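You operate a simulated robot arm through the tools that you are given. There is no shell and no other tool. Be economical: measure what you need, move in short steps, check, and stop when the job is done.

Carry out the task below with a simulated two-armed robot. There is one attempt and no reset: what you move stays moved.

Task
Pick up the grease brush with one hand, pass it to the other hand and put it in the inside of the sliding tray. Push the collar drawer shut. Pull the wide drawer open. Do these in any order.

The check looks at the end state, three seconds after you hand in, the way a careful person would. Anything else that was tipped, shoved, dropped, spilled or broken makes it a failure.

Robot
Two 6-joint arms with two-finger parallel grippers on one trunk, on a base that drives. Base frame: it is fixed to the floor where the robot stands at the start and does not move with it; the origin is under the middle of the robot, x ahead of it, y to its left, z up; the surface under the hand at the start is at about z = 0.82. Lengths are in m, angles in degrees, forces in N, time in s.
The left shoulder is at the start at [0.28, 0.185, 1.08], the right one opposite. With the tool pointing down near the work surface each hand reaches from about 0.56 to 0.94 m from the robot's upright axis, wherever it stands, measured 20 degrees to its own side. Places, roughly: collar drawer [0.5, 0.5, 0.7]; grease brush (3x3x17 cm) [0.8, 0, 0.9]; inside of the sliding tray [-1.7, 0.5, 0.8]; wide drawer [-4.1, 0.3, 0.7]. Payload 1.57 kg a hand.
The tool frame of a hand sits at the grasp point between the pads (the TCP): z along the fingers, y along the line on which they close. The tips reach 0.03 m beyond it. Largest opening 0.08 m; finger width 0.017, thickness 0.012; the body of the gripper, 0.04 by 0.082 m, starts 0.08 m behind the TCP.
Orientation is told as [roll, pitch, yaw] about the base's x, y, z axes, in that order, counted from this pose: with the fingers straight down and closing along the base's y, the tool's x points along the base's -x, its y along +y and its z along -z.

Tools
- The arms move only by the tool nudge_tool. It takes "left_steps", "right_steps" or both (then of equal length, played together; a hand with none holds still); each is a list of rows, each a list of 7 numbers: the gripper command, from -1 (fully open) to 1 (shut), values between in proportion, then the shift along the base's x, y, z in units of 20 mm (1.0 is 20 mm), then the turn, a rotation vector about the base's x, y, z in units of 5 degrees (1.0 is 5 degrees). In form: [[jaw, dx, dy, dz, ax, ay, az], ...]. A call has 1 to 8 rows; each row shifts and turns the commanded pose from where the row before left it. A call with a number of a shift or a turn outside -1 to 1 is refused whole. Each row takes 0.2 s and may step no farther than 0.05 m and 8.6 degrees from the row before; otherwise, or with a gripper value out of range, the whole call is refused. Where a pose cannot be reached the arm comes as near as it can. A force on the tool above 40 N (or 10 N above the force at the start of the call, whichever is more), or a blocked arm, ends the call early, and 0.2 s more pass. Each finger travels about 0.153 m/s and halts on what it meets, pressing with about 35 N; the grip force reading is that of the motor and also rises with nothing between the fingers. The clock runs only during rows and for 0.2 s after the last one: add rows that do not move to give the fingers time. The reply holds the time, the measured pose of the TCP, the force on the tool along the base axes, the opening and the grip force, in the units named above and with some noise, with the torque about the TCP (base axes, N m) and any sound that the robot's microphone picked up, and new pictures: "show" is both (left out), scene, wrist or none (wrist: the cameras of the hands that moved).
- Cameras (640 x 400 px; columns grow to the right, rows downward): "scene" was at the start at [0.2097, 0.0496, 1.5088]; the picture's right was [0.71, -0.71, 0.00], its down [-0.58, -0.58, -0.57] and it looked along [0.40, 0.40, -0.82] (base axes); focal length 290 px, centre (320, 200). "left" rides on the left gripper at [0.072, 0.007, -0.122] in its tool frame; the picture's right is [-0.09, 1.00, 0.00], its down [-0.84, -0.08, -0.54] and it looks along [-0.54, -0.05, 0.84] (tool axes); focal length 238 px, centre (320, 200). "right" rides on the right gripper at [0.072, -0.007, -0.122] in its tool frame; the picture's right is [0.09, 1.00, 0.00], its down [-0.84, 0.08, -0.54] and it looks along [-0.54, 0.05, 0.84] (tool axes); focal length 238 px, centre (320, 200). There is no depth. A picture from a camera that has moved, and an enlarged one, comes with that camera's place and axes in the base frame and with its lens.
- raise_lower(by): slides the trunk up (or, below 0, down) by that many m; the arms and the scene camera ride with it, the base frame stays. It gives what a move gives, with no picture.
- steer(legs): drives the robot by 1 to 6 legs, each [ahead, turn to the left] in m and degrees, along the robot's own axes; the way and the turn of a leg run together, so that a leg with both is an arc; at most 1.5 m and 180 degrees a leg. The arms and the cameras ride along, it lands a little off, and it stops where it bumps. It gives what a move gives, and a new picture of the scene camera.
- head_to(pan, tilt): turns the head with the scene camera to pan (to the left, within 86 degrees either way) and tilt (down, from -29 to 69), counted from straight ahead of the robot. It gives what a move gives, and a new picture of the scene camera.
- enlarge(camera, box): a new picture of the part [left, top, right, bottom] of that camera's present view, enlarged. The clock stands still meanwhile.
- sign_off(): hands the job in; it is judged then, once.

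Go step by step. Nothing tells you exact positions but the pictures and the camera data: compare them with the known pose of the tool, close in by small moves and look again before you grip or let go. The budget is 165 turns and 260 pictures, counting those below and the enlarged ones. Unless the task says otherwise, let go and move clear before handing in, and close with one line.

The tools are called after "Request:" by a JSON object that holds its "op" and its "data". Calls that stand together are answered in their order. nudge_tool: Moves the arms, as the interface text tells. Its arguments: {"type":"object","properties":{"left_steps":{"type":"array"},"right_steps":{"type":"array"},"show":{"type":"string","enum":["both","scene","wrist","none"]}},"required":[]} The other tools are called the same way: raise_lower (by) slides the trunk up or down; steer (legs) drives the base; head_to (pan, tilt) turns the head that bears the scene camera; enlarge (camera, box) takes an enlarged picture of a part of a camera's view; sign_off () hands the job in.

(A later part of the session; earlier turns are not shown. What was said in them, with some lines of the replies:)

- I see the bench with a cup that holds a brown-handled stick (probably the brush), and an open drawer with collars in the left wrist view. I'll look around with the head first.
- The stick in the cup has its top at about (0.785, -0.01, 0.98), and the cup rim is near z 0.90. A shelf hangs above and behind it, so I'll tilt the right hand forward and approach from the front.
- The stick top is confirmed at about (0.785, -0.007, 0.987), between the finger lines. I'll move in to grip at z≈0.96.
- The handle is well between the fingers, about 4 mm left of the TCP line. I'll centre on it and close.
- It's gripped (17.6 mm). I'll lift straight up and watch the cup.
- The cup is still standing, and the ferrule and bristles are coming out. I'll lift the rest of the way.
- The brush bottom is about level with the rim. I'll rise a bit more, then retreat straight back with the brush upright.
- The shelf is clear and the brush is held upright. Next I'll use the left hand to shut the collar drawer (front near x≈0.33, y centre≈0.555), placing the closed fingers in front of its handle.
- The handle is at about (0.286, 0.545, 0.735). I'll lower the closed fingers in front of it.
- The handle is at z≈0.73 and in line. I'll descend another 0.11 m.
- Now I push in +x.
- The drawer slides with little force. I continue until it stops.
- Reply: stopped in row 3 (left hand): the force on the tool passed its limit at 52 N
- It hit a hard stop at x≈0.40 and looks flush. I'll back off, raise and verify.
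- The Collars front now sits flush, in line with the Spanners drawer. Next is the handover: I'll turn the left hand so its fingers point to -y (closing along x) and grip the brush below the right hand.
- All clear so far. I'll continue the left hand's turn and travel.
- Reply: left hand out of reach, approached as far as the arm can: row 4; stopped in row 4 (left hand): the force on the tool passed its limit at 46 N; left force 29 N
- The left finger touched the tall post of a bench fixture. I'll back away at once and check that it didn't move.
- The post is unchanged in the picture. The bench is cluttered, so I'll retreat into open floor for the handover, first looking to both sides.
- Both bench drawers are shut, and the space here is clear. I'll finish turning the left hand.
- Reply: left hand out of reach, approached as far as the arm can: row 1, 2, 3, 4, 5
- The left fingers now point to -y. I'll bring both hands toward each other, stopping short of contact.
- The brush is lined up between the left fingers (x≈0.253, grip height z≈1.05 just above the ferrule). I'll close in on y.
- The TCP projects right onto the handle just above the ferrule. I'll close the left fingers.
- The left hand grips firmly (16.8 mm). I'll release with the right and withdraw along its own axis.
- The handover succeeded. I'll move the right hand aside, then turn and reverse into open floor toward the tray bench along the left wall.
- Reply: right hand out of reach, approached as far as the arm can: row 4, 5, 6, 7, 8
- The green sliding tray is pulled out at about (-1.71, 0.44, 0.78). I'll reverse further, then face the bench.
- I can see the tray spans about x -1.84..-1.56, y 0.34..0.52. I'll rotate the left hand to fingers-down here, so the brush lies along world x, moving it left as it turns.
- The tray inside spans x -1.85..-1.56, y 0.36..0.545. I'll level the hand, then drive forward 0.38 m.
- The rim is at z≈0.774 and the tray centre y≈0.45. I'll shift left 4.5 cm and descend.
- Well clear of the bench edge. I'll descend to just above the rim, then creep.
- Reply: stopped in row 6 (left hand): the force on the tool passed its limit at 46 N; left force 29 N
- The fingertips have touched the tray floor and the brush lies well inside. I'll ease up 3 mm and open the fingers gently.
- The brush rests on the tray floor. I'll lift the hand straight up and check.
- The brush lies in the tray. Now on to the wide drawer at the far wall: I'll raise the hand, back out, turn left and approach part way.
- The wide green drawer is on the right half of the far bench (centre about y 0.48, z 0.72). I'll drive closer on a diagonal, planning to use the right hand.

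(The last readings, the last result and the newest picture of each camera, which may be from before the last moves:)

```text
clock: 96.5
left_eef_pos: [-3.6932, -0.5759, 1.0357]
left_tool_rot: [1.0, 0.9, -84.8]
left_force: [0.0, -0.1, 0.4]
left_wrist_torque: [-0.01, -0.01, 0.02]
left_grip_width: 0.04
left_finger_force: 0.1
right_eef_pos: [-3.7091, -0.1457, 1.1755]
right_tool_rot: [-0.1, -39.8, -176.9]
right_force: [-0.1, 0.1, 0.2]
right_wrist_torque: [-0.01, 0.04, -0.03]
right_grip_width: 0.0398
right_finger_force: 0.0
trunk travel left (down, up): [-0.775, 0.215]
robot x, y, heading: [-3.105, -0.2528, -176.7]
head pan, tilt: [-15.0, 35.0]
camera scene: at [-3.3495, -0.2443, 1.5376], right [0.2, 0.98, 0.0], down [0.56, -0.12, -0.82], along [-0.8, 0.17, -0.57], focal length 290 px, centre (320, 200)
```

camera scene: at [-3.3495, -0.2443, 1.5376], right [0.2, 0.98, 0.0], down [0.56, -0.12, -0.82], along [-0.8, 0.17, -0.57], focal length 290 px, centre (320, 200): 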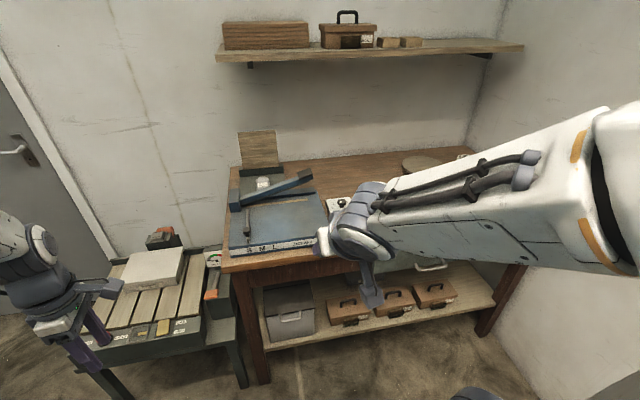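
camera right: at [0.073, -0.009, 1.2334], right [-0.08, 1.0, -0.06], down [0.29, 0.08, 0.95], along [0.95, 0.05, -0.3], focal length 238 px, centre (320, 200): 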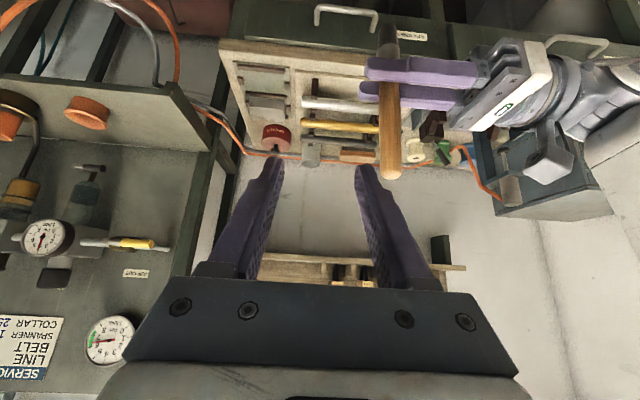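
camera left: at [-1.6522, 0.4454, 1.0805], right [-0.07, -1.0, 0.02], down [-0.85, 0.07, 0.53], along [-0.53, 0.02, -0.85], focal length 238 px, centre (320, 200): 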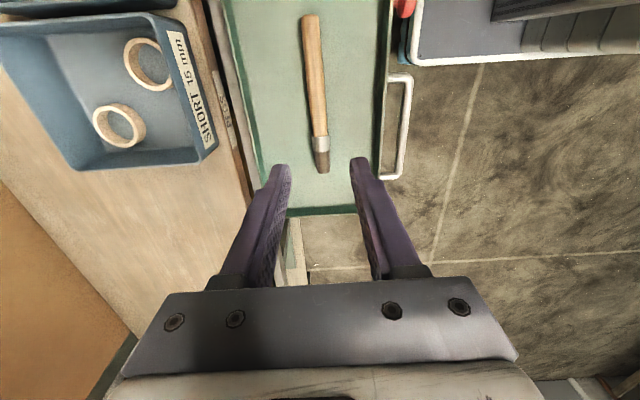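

The drawer handle is at about (-4.0, 0.31, 0.72). I'll shift the robot to y≈0.05, x≈-3.32.

Request:
{"op": "steer", "data": {"legs": [[0, -57], [0.36, 0], [0, 54]]}}

Request:
{"op": "head_to", "data": {"pan": -5, "tilt": 55}}

```text
clock: 103.8
left_eef_pos: [-3.929, -0.2614, 1.0358]
left_tool_rot: [1.0, 0.9, -86.6]
left_force: [-0.9, -0.2, 1.0]
left_wrist_torque: [-0.02, -0.03, 0.0]
left_grip_width: 0.0399
left_finger_force: 0.0
right_eef_pos: [-3.9315, 0.1689, 1.1762]
right_tool_rot: [-0.1, -39.8, -178.9]
right_force: [0.0, -0.1, -0.7]
right_wrist_torque: [0.0, 0.0, -0.02]
right_grip_width: 0.04
right_finger_force: 0.1
trunk travel left (down, up): [-0.775, 0.215]
robot x, y, heading: [-3.3251, 0.0463, -178.6]
head pan, tilt: [-15.0, 35.0]
camera scene: at [-3.5736, 0.0588, 1.5375], right [0.23, 0.97, 0.0], down [0.56, -0.13, -0.82], along [-0.8, 0.19, -0.57], focal length 290 px, centre (320, 200)
```

scene: 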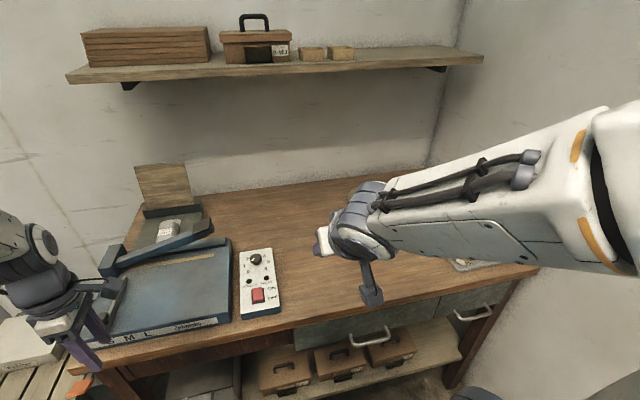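

```text
clock: 104.6
left_eef_pos: [-3.9278, -0.261, 1.0344]
left_tool_rot: [1.1, 0.9, -86.6]
left_force: [0.4, 0.0, -0.5]
left_wrist_torque: [0.0, 0.03, 0.05]
left_grip_width: 0.04
left_finger_force: 0.1
right_eef_pos: [-3.9304, 0.1692, 1.1757]
right_tool_rot: [-0.1, -39.8, -178.8]
right_force: [0.1, -0.3, -0.3]
right_wrist_torque: [0.0, 0.0, -0.02]
right_grip_width: 0.0402
right_finger_force: 0.0
trunk travel left (down, up): [-0.775, 0.215]
robot x, y, heading: [-3.3277, 0.041, -178.5]
head pan, tilt: [-5.0, 55.0]
camera scene: at [-3.56, 0.0426, 1.5094], right [0.06, 1.0, 0.0], down [0.82, -0.05, -0.57], along [-0.57, 0.04, -0.82], focal length 290 px, centre (320, 200)
```

scene: 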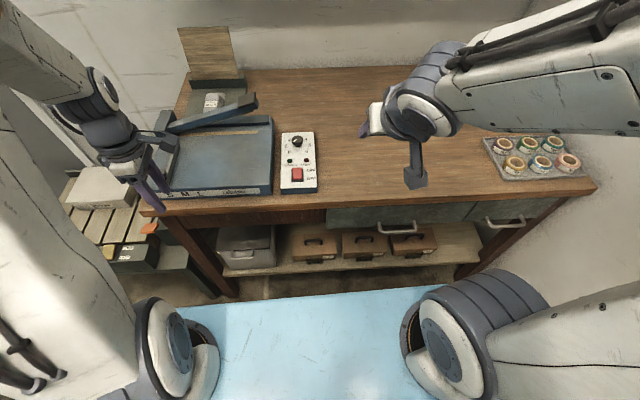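

Two green fronts are visible: a wide one (handle near col 398) and a narrower one to the right. I'll look closer.

Request:
{"op": "enlarge", "data": {"camera": "scene", "box": [260, 160, 620, 300]}}

```text
1.78 times, centred on (440, 230) of scene
camera zoom: at [-3.56, 0.0426, 1.5094], right [0.06, 1.0, 0.0], down [0.82, -0.05, -0.57], along [-0.57, 0.04, -0.82], focal length 516 px, centre (107, 147)
```

zoom: 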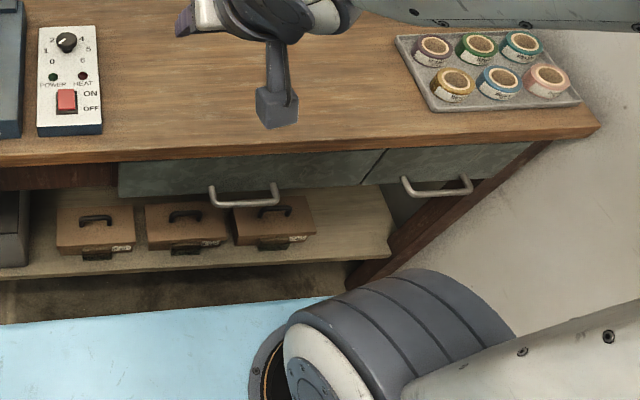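

The wide drawer is the left green front (about y 0.08–0.55), handle near y 0.31. I'll straighten the right hand to fingers-down, closed, hovering in front of the bench above the handle.

Request:
{"op": "nudge_tool", "data": {"right_steps": [[1, 0.2, 0.85, -0.6, 0, -1, 0], [1, 0.2, 0.85, -0.6, 0, -1, 0], [1, 0.2, 0.85, -0.6, 0, -1, 0], [1, 0.2, 0.85, -0.6, 0, -1, 0], [1, 0.2, 0.85, -0.6, 0, -1, 0], [1, 0.2, 0.85, -0.6, 0, -1, 0], [1, 0.2, 0.85, -0.6, 0, -1, 0], [1, 0.2, 0.85, -0.6, 0, -1, 0]]}}

```text
clock: 106.4
left_eef_pos: [-3.9297, -0.2621, 1.0354]
left_tool_rot: [1.2, 0.8, -86.6]
left_force: [0.4, -0.8, 0.2]
left_wrist_torque: [-0.01, 0.04, 0.03]
left_grip_width: 0.0402
left_finger_force: 0.1
right_eef_pos: [-3.8994, 0.3054, 1.0819]
right_tool_rot: [0.7, 0.3, -179.0]
right_force: [0.0, 0.1, 0.0]
right_wrist_torque: [0.01, -0.02, -0.01]
right_grip_width: 0.0
right_finger_force: 21.4
trunk travel left (down, up): [-0.775, 0.215]
robot x, y, heading: [-3.3265, 0.043, -178.6]
head pan, tilt: [-5.0, 55.0]
camera scene: at [-3.5598, 0.0425, 1.5093], right [0.06, 1.0, 0.0], down [0.82, -0.05, -0.57], along [-0.57, 0.04, -0.82], focal length 290 px, centre (320, 200)
camera right: at [-3.8282, 0.3149, 1.2036], right [0.11, -0.99, 0.01], down [-0.84, -0.08, 0.54], along [-0.53, -0.07, -0.84], focal length 238 px, centre (320, 200)
```

scene: 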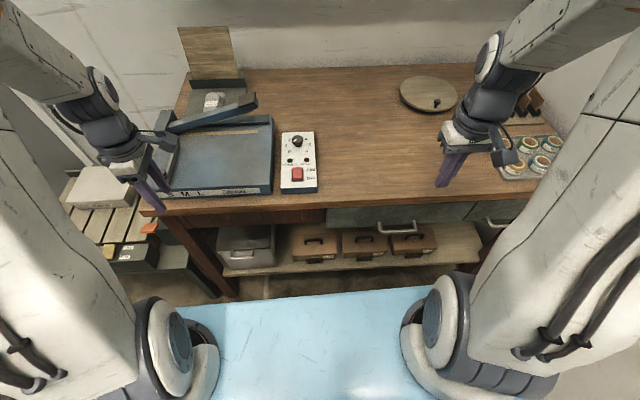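
right: 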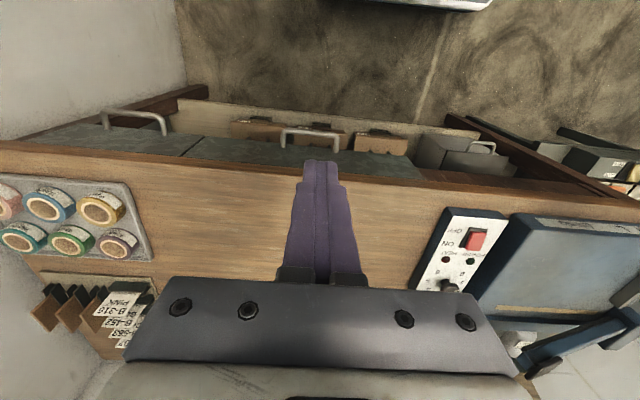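

The handle is clearly visible. I'll lower in front of the bench to triangulate it better.

Request:
{"op": "nudge_tool", "data": {"right_steps": [[1, 0.2, 0.1, -1, 0, 0, 0], [1, 0.2, 0.1, -1, 0, 0, 0], [1, 0, 0, -1, 0, 0, 0], [1, 0, 0, -1, 0, 0, 0], [1, 0, 0, -1, 0, 0, 0], [1, 0, 0, -1, 0, 0, 0], [1, 0, 0, -1, 0, 0, 0], [1, 0, 0, -1, 0, 0, 0]], "show": "wrist"}}

```text
clock: 108.2
left_eef_pos: [-3.9287, -0.2615, 1.0355]
left_tool_rot: [1.1, 0.9, -86.6]
left_force: [0.8, -0.1, 0.2]
left_wrist_torque: [0.03, 0.0, -0.03]
left_grip_width: 0.04
left_finger_force: 0.1
right_eef_pos: [-3.8922, 0.3094, 0.9183]
right_tool_rot: [0.7, 0.3, -179.1]
right_force: [-0.3, 0.0, -0.3]
right_wrist_torque: [0.0, 0.0, 0.0]
right_grip_width: 0.0001
right_finger_force: 21.5
trunk travel left (down, up): [-0.775, 0.215]
robot x, y, heading: [-3.3244, 0.0427, -178.6]
head pan, tilt: [-5.0, 55.0]
camera right: at [-3.8214, 0.3184, 1.0395], right [0.11, -0.99, 0.01], down [-0.84, -0.08, 0.54], along [-0.54, -0.07, -0.84], focal length 238 px, centre (320, 200)
```

right: 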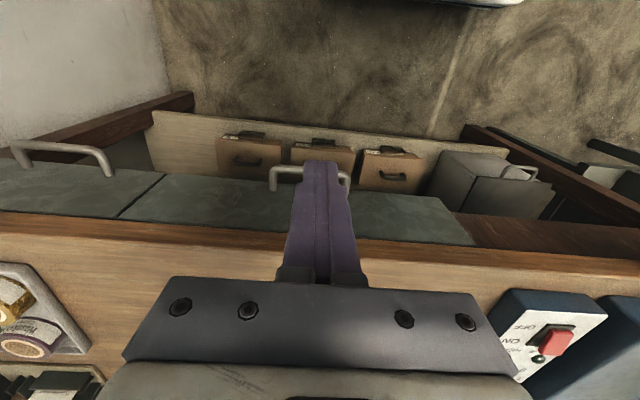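

The handle bar's outer edge is near (-3.96, 0.313, 0.748) with only a ~2 cm gap behind it, too tight for hooking from above. I'll back up 0.2 m and turn the right hand so its fingers point forward and close vertically on the bar.

Request:
{"op": "steer", "data": {"legs": [[-0.2, 0]]}}

Request:
{"op": "nudge_tool", "data": {"right_steps": [[0, -0.5, 0, -0.2, -0.866, 0.866, -0.866], [0, -0.5, 0, -0.2, -0.866, 0.866, -0.866], [-0.4, -0.5, 0, -0.2, -0.866, 0.866, -0.866], [-0.4, -0.5, 0, -0.2, -0.866, 0.866, -0.866], [-0.4, -0.5, 0, -0.2, -0.866, 0.866, -0.866], [-0.4, -0.5, 0, -0.2, -0.866, 0.866, -0.866], [-0.4, -0.5, 0, -0.2, -0.866, 0.866, -0.866], [-0.4, -0.5, 0, -0.2, -0.866, 0.866, -0.866]]}}

```text
clock: 109.8
left_eef_pos: [-3.7328, -0.2546, 1.0356]
left_tool_rot: [1.1, 1.0, -86.7]
left_force: [0.3, 0.3, -0.4]
left_wrist_torque: [0.01, -0.02, -0.03]
left_grip_width: 0.0399
left_finger_force: 0.2
right_eef_pos: [-3.6966, 0.3158, 0.9182]
right_tool_rot: [0.6, 0.2, -179.2]
right_force: [0.2, -0.3, -0.2]
right_wrist_torque: [-0.01, -0.04, 0.01]
right_grip_width: 0.0003
right_finger_force: 21.4
trunk travel left (down, up): [-0.775, 0.215]
robot x, y, heading: [-3.1257, 0.0486, -178.6]
head pan, tilt: [-5.0, 55.0]
camera scene: at [-3.3638, 0.0477, 1.5092], right [0.06, 1.0, 0.0], down [0.82, -0.05, -0.57], along [-0.57, 0.04, -0.82], focal length 290 px, centre (320, 200)
```

scene: 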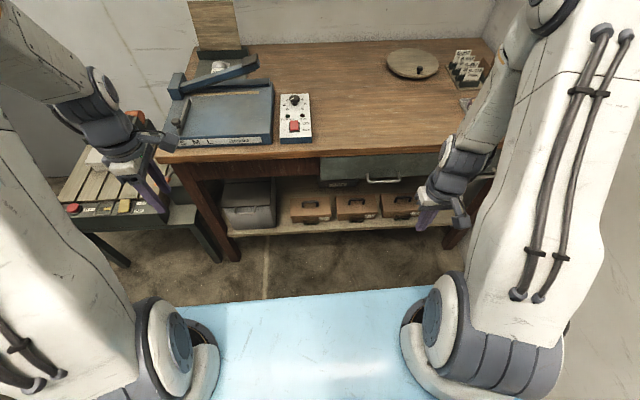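

```text
clock: 111.6
left_eef_pos: [-3.733, -0.2537, 1.0362]
left_tool_rot: [1.0, 0.9, -86.7]
left_force: [1.4, 0.2, 0.5]
left_wrist_torque: [-0.01, -0.01, 0.02]
left_grip_width: 0.04
left_finger_force: 0.1
right_eef_pos: [-3.7697, 0.3127, 0.8892]
right_tool_rot: [42.7, -19.3, 139.2]
right_force: [0.5, -0.4, -0.2]
right_wrist_torque: [-0.04, 0.0, -0.03]
right_grip_width: 0.0557
right_finger_force: 0.1
right hand out of reach, approached as far as the arm can: row 2
trunk travel left (down, up): [-0.775, 0.215]
robot x, y, heading: [-3.1302, 0.046, -178.5]
head pan, tilt: [-5.0, 55.0]
camera scene: at [-3.3633, 0.0476, 1.5093], right [0.06, 1.0, 0.0], down [0.82, -0.05, -0.57], along [-0.57, 0.04, -0.82], focal length 290 px, centre (320, 200)
camera right: at [-3.6392, 0.3165, 0.9449], right [-0.24, -0.76, 0.61], down [-0.28, 0.65, 0.7], along [-0.93, 0.0, -0.37], focal length 238 px, centre (320, 200)
```

scene: 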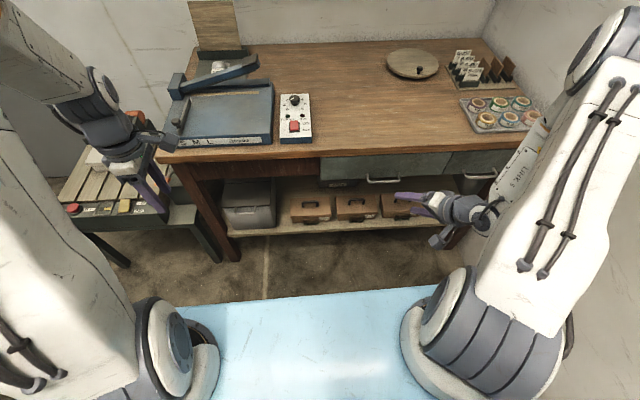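
right: 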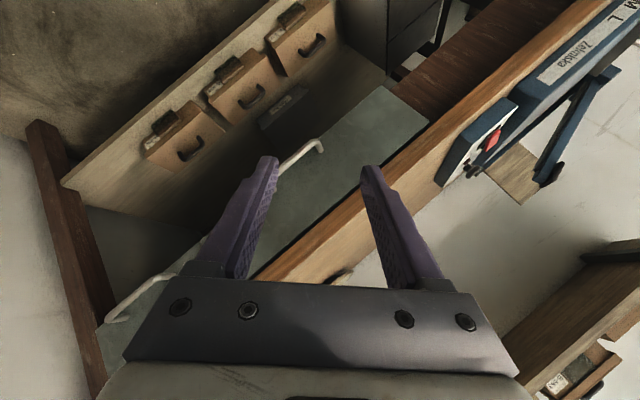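

Turning well. I'll continue the second half while lowering to handle height.

Request:
{"op": "nudge_tool", "data": {"right_steps": [[-0.4, -0.4, 0, -0.85, -0.866, 0.866, -0.866], [-0.4, -0.4, 0, -0.85, -0.866, 0.866, -0.866], [-0.4, -0.4, 0, -0.85, -0.866, 0.866, -0.866], [-0.4, -0.4, 0, -0.85, -0.866, 0.866, -0.866], [-0.4, -0.4, 0, -0.85, -0.866, 0.866, -0.866], [-0.4, -0.4, 0, -0.85, -0.866, 0.866, -0.866], [-0.4, -0.4, 0, -0.85, -0.866, 0.866, -0.866], [-0.4, -0.4, 0, -0.85, -0.866, 0.866, -0.866]]}}

```text
clock: 113.4
left_eef_pos: [-3.7318, -0.2548, 1.0369]
left_tool_rot: [1.2, 0.9, -86.8]
left_force: [-0.6, -0.7, -0.4]
left_wrist_torque: [-0.02, -0.01, 0.02]
left_grip_width: 0.0398
left_finger_force: 0.1
right_eef_pos: [-3.8349, 0.3134, 0.7506]
right_tool_rot: [89.2, -2.6, 93.1]
right_force: [-0.2, -0.3, -0.6]
right_wrist_torque: [-0.01, -0.07, -0.02]
right_grip_width: 0.0558
right_finger_force: 0.1
trunk travel left (down, up): [-0.775, 0.215]
robot x, y, heading: [-3.1305, 0.0479, -178.8]
head pan, tilt: [-5.0, 55.0]
camera scene: at [-3.3632, 0.0478, 1.5094], right [0.06, 1.0, 0.0], down [0.82, -0.05, -0.57], along [-0.57, 0.04, -0.82], focal length 290 px, centre (320, 200)
camera right: at [-3.7076, 0.2479, 0.7419], right [-0.01, -0.14, 0.99], down [0.5, 0.86, 0.12], along [-0.87, 0.49, 0.06], focal length 238 px, centre (320, 200)
```

scene: 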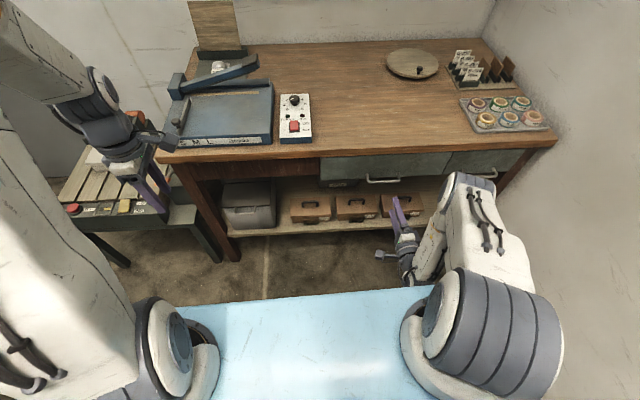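
right: 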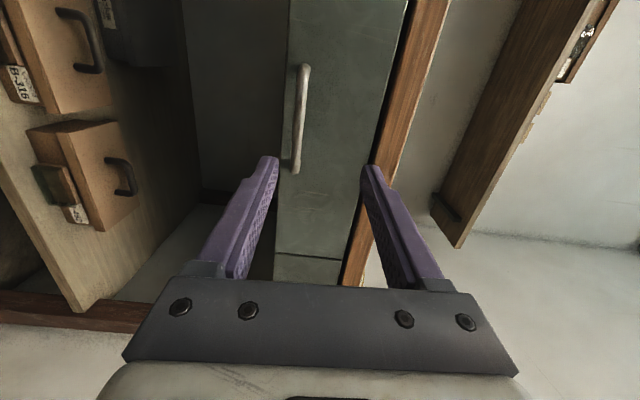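

The fingers straddle the handle's line nicely; the bar is at z≈0.728, y 0.25–0.36. I'll lower 2 cm, centre on y and advance part way.

Request:
{"op": "nudge_tool", "data": {"right_steps": [[-0.4, 0, -0.2, -0.55, 0, 0, 0], [-0.4, 0, -0.2, -0.55, 0, 0, 0], [-0.4, -0.8, 0, 0, 0, 0, 0], [-0.4, -0.8, 0, 0, 0, 0, 0], [-0.4, -0.8, 0, 0, 0, 0, 0], [-0.4, -0.8, 0, 0, 0, 0, 0]]}}

```text
clock: 114.8
left_eef_pos: [-3.7326, -0.2551, 1.0354]
left_tool_rot: [1.2, 0.9, -86.7]
left_force: [-0.1, 0.1, 0.1]
left_wrist_torque: [0.03, 0.04, 0.02]
left_grip_width: 0.0398
left_finger_force: 0.1
right_eef_pos: [-3.8977, 0.305, 0.7312]
right_tool_rot: [89.1, -2.8, 93.1]
right_force: [-0.3, -0.4, -0.7]
right_wrist_torque: [-0.01, 0.02, 0.01]
right_grip_width: 0.056
right_finger_force: 0.0
trunk travel left (down, up): [-0.775, 0.215]
robot x, y, heading: [-3.1296, 0.0488, -178.8]
head pan, tilt: [-5.0, 55.0]
camera scene: at [-3.3633, 0.0478, 1.5093], right [0.06, 1.0, 0.0], down [0.82, -0.05, -0.57], along [-0.57, 0.04, -0.82], focal length 290 px, centre (320, 200)
camera right: at [-3.7712, 0.2388, 0.7226], right [-0.01, -0.14, 0.99], down [0.5, 0.86, 0.13], along [-0.87, 0.49, 0.06], focal length 238 px, centre (320, 200)
```

scene: 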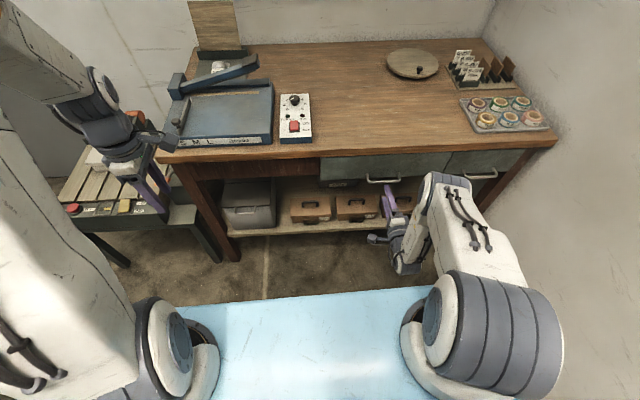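
right: 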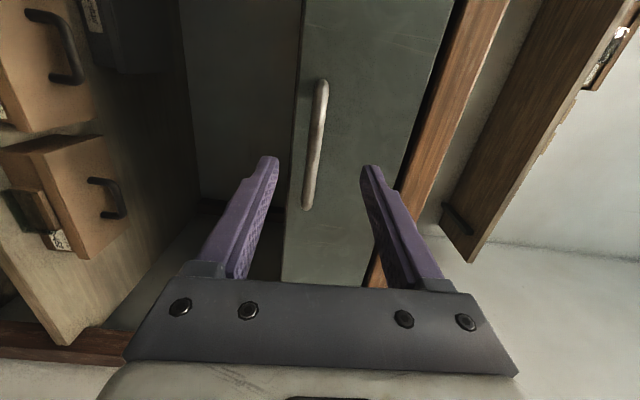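

Request:
{"op": "nudge_tool", "data": {"right_steps": [[-0.4, -0.7, 0, -0.05, 0, 0, 0], [-0.4, -0.7, 0, -0.05, 0, 0, 0], [-0.4, -0.7, 0, 0, 0, 0, 0], [-0.4, -0.5, 0, 0, 0, 0, 0]], "show": "wrist"}}

```text
clock: 115.8
left_eef_pos: [-3.7329, -0.2555, 1.0358]
left_tool_rot: [1.1, 0.8, -86.7]
left_force: [0.6, 0.5, 0.2]
left_wrist_torque: [0.01, 0.01, 0.01]
left_grip_width: 0.04
left_finger_force: 0.0
right_eef_pos: [-3.9484, 0.3041, 0.7281]
right_tool_rot: [89.0, -2.8, 93.1]
right_force: [0.4, -0.3, -0.1]
right_wrist_torque: [0.02, 0.02, -0.02]
right_grip_width: 0.0561
right_finger_force: 0.1
trunk travel left (down, up): [-0.775, 0.215]
robot x, y, heading: [-3.1311, 0.0485, -178.5]
head pan, tilt: [-5.0, 55.0]
camera right: at [-3.8224, 0.239, 0.7195], right [-0.01, -0.14, 0.99], down [0.5, 0.86, 0.13], along [-0.87, 0.49, 0.06], focal length 238 px, centre (320, 200)
```

right: 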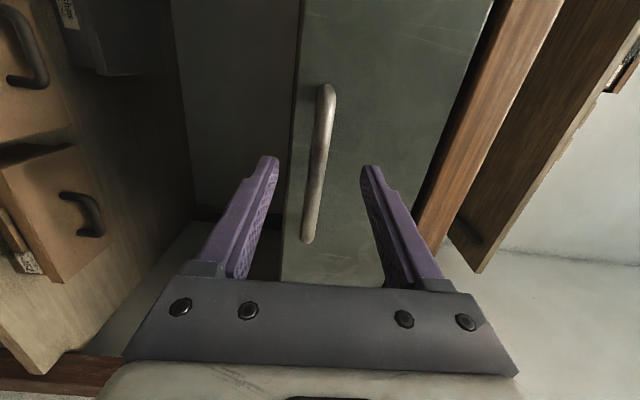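

Request:
{"op": "nudge_tool", "data": {"right_steps": [[-0.4, -0.4, 0, 0, 0, 0, 0], [0.2, 0, 0, 0, 0, 0, 0], [0.6, 0, 0, 0, 0, 0, 0], [1, 0, 0, 0, 0, 0, 0], [1, 0, 0, 0, 0, 0, 0]], "show": "wrist"}}

```text
clock: 117.0
left_eef_pos: [-3.7332, -0.2554, 1.0351]
left_tool_rot: [1.0, 0.8, -86.7]
left_force: [-0.4, 0.8, 0.1]
left_wrist_torque: [0.0, 0.0, -0.02]
left_grip_width: 0.04
left_finger_force: 0.0
right_eef_pos: [-3.9556, 0.3053, 0.7248]
right_tool_rot: [88.6, -2.7, 93.0]
right_force: [0.4, 1.6, -13.7]
right_wrist_torque: [-0.53, -0.31, -0.47]
right_grip_width: 0.0127
right_finger_force: 29.9
trunk travel left (down, up): [-0.775, 0.215]
robot x, y, heading: [-3.1292, 0.0464, -178.9]
head pan, tilt: [-5.0, 55.0]
camera right: at [-3.8287, 0.2384, 0.7179], right [-0.01, -0.14, 0.99], down [0.49, 0.86, 0.13], along [-0.87, 0.49, 0.06], focal length 238 px, centre (320, 200)
```

right: 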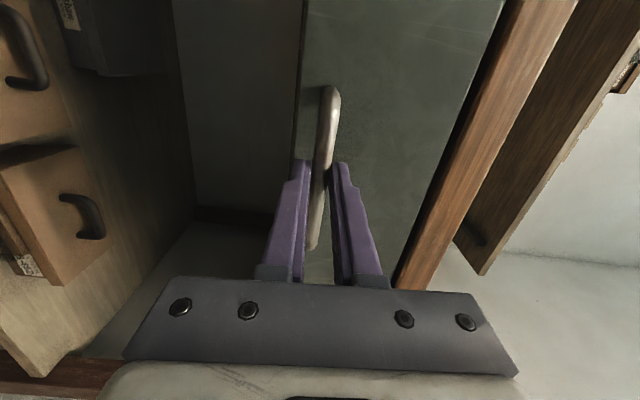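

The bar is gripped (12.7 mm). I'll relax the vertical load slightly and pull straight out (+x).

Request:
{"op": "nudge_tool", "data": {"right_steps": [[1, 0, 0, -0.15, 0, 0, 0], [1, 0.5, 0, 0, 0, 0, 0], [1, 0.7, 0, 0, 0, 0, 0], [1, 0.7, 0, 0, 0, 0, 0], [1, 0.7, 0, 0, 0, 0, 0], [1, 0.7, 0, 0, 0, 0, 0], [1, 0.7, 0, 0, 0, 0, 0]]}}

```text
clock: 118.6
left_eef_pos: [-3.7319, -0.2555, 1.0371]
left_tool_rot: [1.1, 0.9, -86.7]
left_force: [-0.1, 0.2, 0.2]
left_wrist_torque: [0.01, 0.02, -0.02]
left_grip_width: 0.0401
left_finger_force: 0.0
right_eef_pos: [-3.8774, 0.3034, 0.725]
right_tool_rot: [89.3, -2.9, 92.9]
right_force: [-0.6, -0.2, 6.9]
right_wrist_torque: [-0.55, 0.16, 0.5]
right_grip_width: 0.0126
right_finger_force: 29.5
trunk travel left (down, up): [-0.775, 0.215]
robot x, y, heading: [-3.1283, 0.0451, -178.8]
head pan, tilt: [-5.0, 55.0]
camera scene: at [-3.363, 0.0476, 1.5095], right [0.06, 1.0, 0.0], down [0.82, -0.05, -0.57], along [-0.57, 0.04, -0.82], focal length 290 px, centre (320, 200)
camera right: at [-3.7514, 0.2382, 0.7163], right [-0.01, -0.14, 0.99], down [0.5, 0.86, 0.13], along [-0.87, 0.49, 0.07], focal length 238 px, centre (320, 200)
```

scene: 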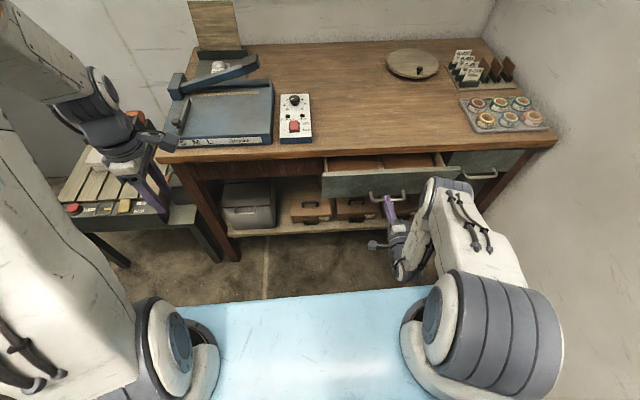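
right: 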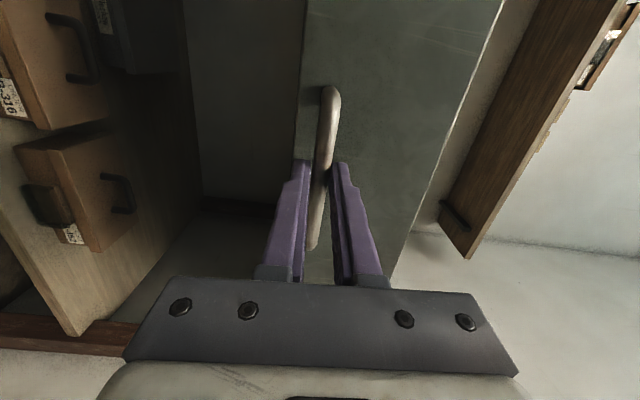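

The drawer slides out. I'll keep pulling with the arm.

Request:
{"op": "nudge_tool", "data": {"right_steps": [[1, 0.7, 0, 0.05, 0, 0, 0], [1, 0.7, 0, 0, 0, 0, 0], [1, 0.7, 0, 0, 0, 0, 0], [1, 0.7, 0, 0, 0, 0, 0], [1, 0.7, 0, 0, 0, 0, 0], [1, 0.7, 0, 0, 0, 0, 0], [1, 0.7, 0, 0, 0, 0, 0], [1, 0.7, 0, 0, 0, 0, 0]]}}

```text
clock: 120.4
left_eef_pos: [-3.733, -0.2558, 1.0356]
left_tool_rot: [1.2, 0.9, -86.7]
left_force: [0.2, -0.2, 0.0]
left_wrist_torque: [-0.01, -0.01, 0.0]
left_grip_width: 0.0401
left_finger_force: 0.1
right_eef_pos: [-3.7635, 0.3034, 0.7247]
right_tool_rot: [89.1, -2.8, 93.1]
right_force: [0.4, -5.3, 12.4]
right_wrist_torque: [-0.6, 0.2, 0.4]
right_grip_width: 0.0121
right_finger_force: 29.6
trunk travel left (down, up): [-0.775, 0.215]
robot x, y, heading: [-3.1317, 0.0496, -178.9]
head pan, tilt: [-5.0, 55.0]
camera scene: at [-3.3629, 0.0472, 1.5094], right [0.06, 1.0, 0.0], down [0.82, -0.05, -0.57], along [-0.57, 0.04, -0.82], focal length 290 px, centre (320, 200)
camera right: at [-3.6377, 0.2382, 0.7167], right [-0.01, -0.14, 0.99], down [0.49, 0.86, 0.13], along [-0.87, 0.49, 0.06], focal length 238 px, centre (320, 200)
```

scene: 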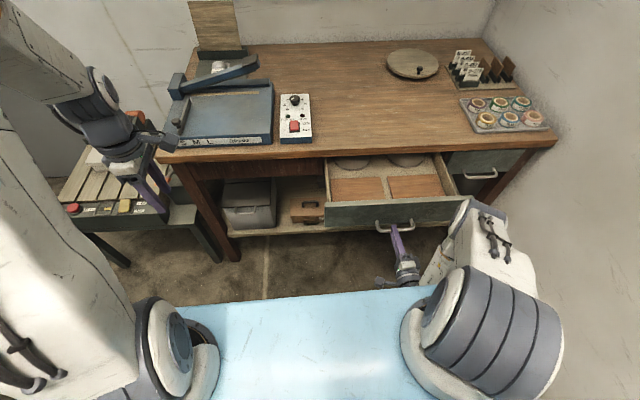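
right: 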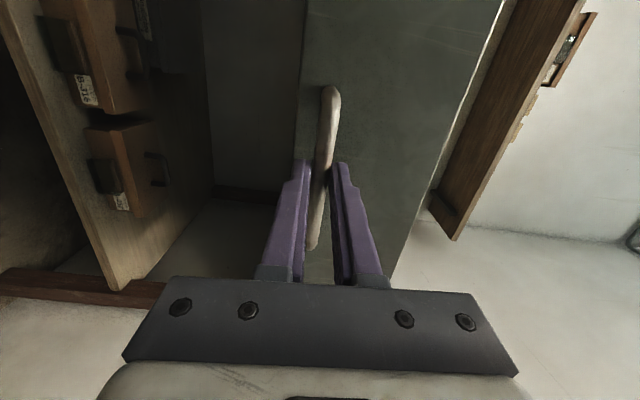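

About 19 cm open. I'll pull a bit further to be safe, watching for the stop.

Request:
{"op": "nudge_tool", "data": {"right_steps": [[1, 0.6, 0, 0.1, 0, 0, 0], [1, 0.6, 0, 0, 0, 0, 0], [1, 0.6, 0, 0, 0, 0, 0], [1, 0.6, 0, 0, 0, 0, 0]]}}

```text
clock: 121.4
left_eef_pos: [-3.7324, -0.2551, 1.0357]
left_tool_rot: [1.1, 0.9, -86.7]
left_force: [0.2, -0.1, -0.1]
left_wrist_torque: [0.02, 0.04, -0.03]
left_grip_width: 0.0402
left_finger_force: 0.1
right_eef_pos: [-3.7159, 0.3029, 0.7263]
right_tool_rot: [88.8, -2.7, 93.1]
right_force: [1.2, -5.2, -10.4]
right_wrist_torque: [-0.54, -0.21, 0.59]
right_grip_width: 0.0123
right_finger_force: 29.2
trunk travel left (down, up): [-0.775, 0.215]
robot x, y, heading: [-3.1309, 0.0463, -179.0]
head pan, tilt: [-5.0, 55.0]
camera scene: at [-3.3637, 0.0475, 1.5091], right [0.06, 1.0, 0.0], down [0.82, -0.05, -0.57], along [-0.57, 0.04, -0.82], focal length 290 px, centre (320, 200)
camera right: at [-3.5895, 0.2381, 0.7176], right [-0.01, -0.14, 0.99], down [0.49, 0.86, 0.13], along [-0.87, 0.49, 0.06], focal length 238 px, centre (320, 200)
```

scene: 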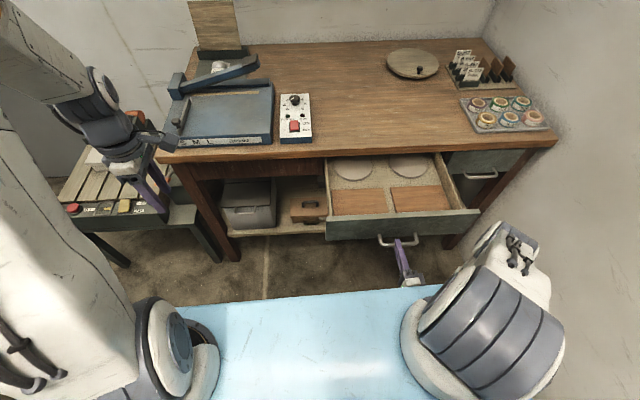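
right: 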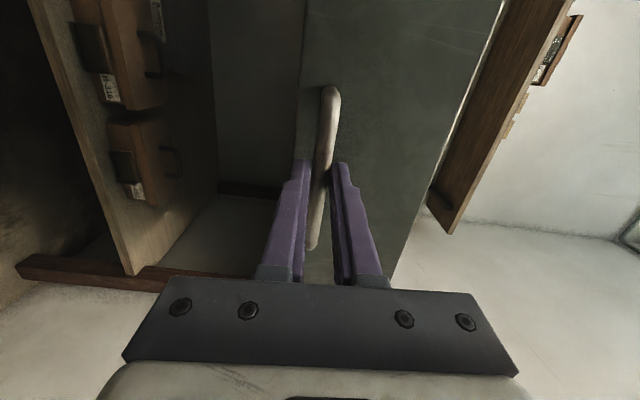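

It's open by 24 cm, with contents undisturbed. I'll release the handle and back the robot off straight.

Request:
{"op": "nudge_tool", "data": {"right_steps": [[0.6, 0, 0, 0, 0, 0, 0], [0.2, 0, 0, 0, 0, 0, 0], [-0.4, 0, 0, 0, 0, 0, 0], [-0.4, 0, 0, 0, 0, 0, 0]], "show": "wrist"}}

```text
clock: 122.4
left_eef_pos: [-3.7327, -0.2555, 1.0351]
left_tool_rot: [1.1, 0.9, -86.7]
left_force: [0.9, 0.1, -1.0]
left_wrist_torque: [0.08, 0.0, 0.03]
left_grip_width: 0.04
left_finger_force: 0.1
right_eef_pos: [-3.7156, 0.3045, 0.7259]
right_tool_rot: [89.1, -2.9, 93.1]
right_force: [0.3, 0.2, 0.2]
right_wrist_torque: [0.0, -0.02, 0.04]
right_grip_width: 0.0559
right_finger_force: 0.0
trunk travel left (down, up): [-0.775, 0.215]
robot x, y, heading: [-3.1361, 0.0486, -178.7]
head pan, tilt: [-5.0, 55.0]
camera right: at [-3.59, 0.2388, 0.7182], right [-0.01, -0.14, 0.99], down [0.5, 0.86, 0.13], along [-0.87, 0.49, 0.06], focal length 238 px, centre (320, 200)
```

right: 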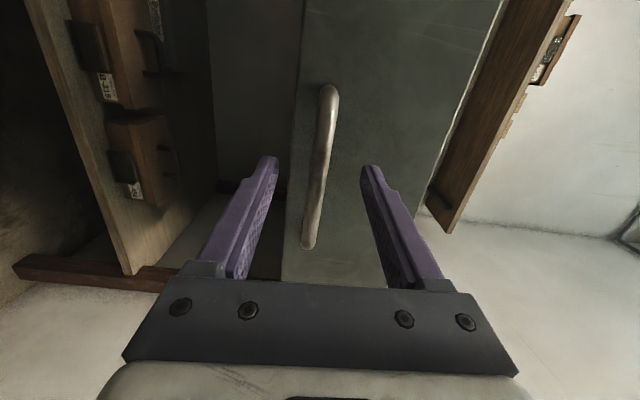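

Request:
{"op": "steer", "data": {"legs": [[-0.2, 0]]}}

Request:
{"op": "head_to", "data": {"pan": -5, "tilt": 40}}

```text
clock: 124.0
left_eef_pos: [-3.5317, -0.2536, 1.0358]
left_tool_rot: [1.1, 0.9, -86.4]
left_force: [0.5, 0.7, -0.6]
left_wrist_torque: [-0.03, 0.01, 0.0]
left_grip_width: 0.0401
left_finger_force: 0.1
right_eef_pos: [-3.5181, 0.3074, 0.7267]
right_tool_rot: [88.9, -2.7, 93.4]
right_force: [0.5, 0.0, 0.7]
right_wrist_torque: [0.04, 0.01, 0.01]
right_grip_width: 0.0561
right_finger_force: 0.1
trunk travel left (down, up): [-0.775, 0.215]
robot x, y, heading: [-2.9319, 0.053, -178.3]
head pan, tilt: [-5.0, 55.0]
camera scene: at [-3.1645, 0.0516, 1.5092], right [0.06, 1.0, 0.0], down [0.82, -0.05, -0.57], along [-0.57, 0.03, -0.82], focal length 290 px, centre (320, 200)
```

scene: 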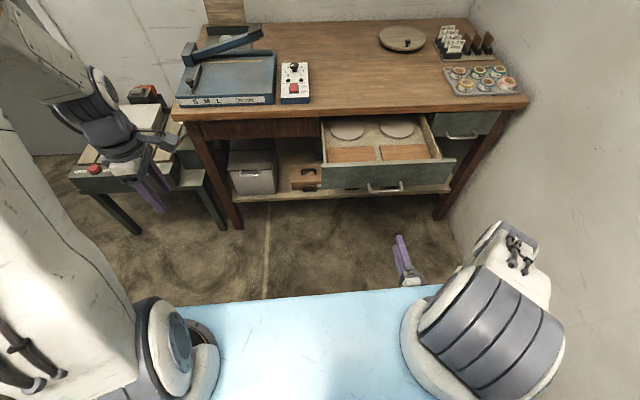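

```text
clock: 124.8
left_eef_pos: [-3.5315, -0.2535, 1.0356]
left_tool_rot: [1.1, 0.9, -86.4]
left_force: [-0.3, 0.1, 0.6]
left_wrist_torque: [-0.05, 0.02, 0.02]
left_grip_width: 0.0398
left_finger_force: 0.1
right_eef_pos: [-3.5181, 0.3057, 0.7257]
right_tool_rot: [89.1, -2.8, 93.4]
right_force: [0.6, 0.7, 0.3]
right_wrist_torque: [0.02, 0.02, -0.01]
right_grip_width: 0.056
right_finger_force: 0.0
trunk travel left (down, up): [-0.775, 0.215]
robot x, y, heading: [-2.9272, 0.0519, -178.5]
head pan, tilt: [-5.0, 40.0]
camera scene: at [-3.177, 0.0524, 1.5299], right [0.06, 1.0, 0.0], down [0.64, -0.04, -0.77], along [-0.76, 0.04, -0.64], focal length 290 px, centre (320, 200)
```

scene: 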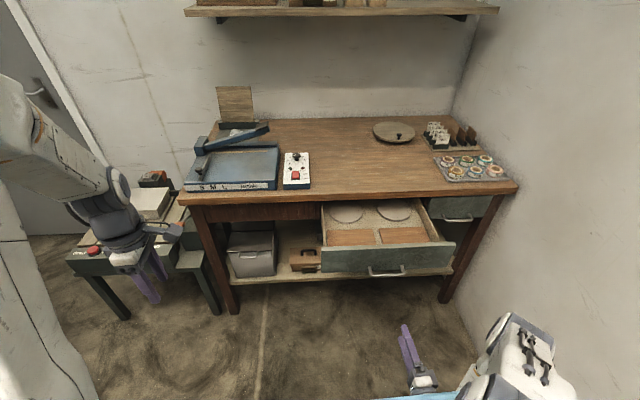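

The wide drawer stands open, the collar drawer is shut, the brush lies in the tray, and both hands are clear. I'm handing in.

Request:
{"op": "sign_off", "data": {}}

```text
The job is handed in.
```

The grease brush went from the right hand to the left and now lies in the sliding tray. The collar drawer is shut and the wide drawer is open about 24 cm. The left finger bumped a fixture post on the first bench along the way, and it looked unmoved in the pictures afterwards.
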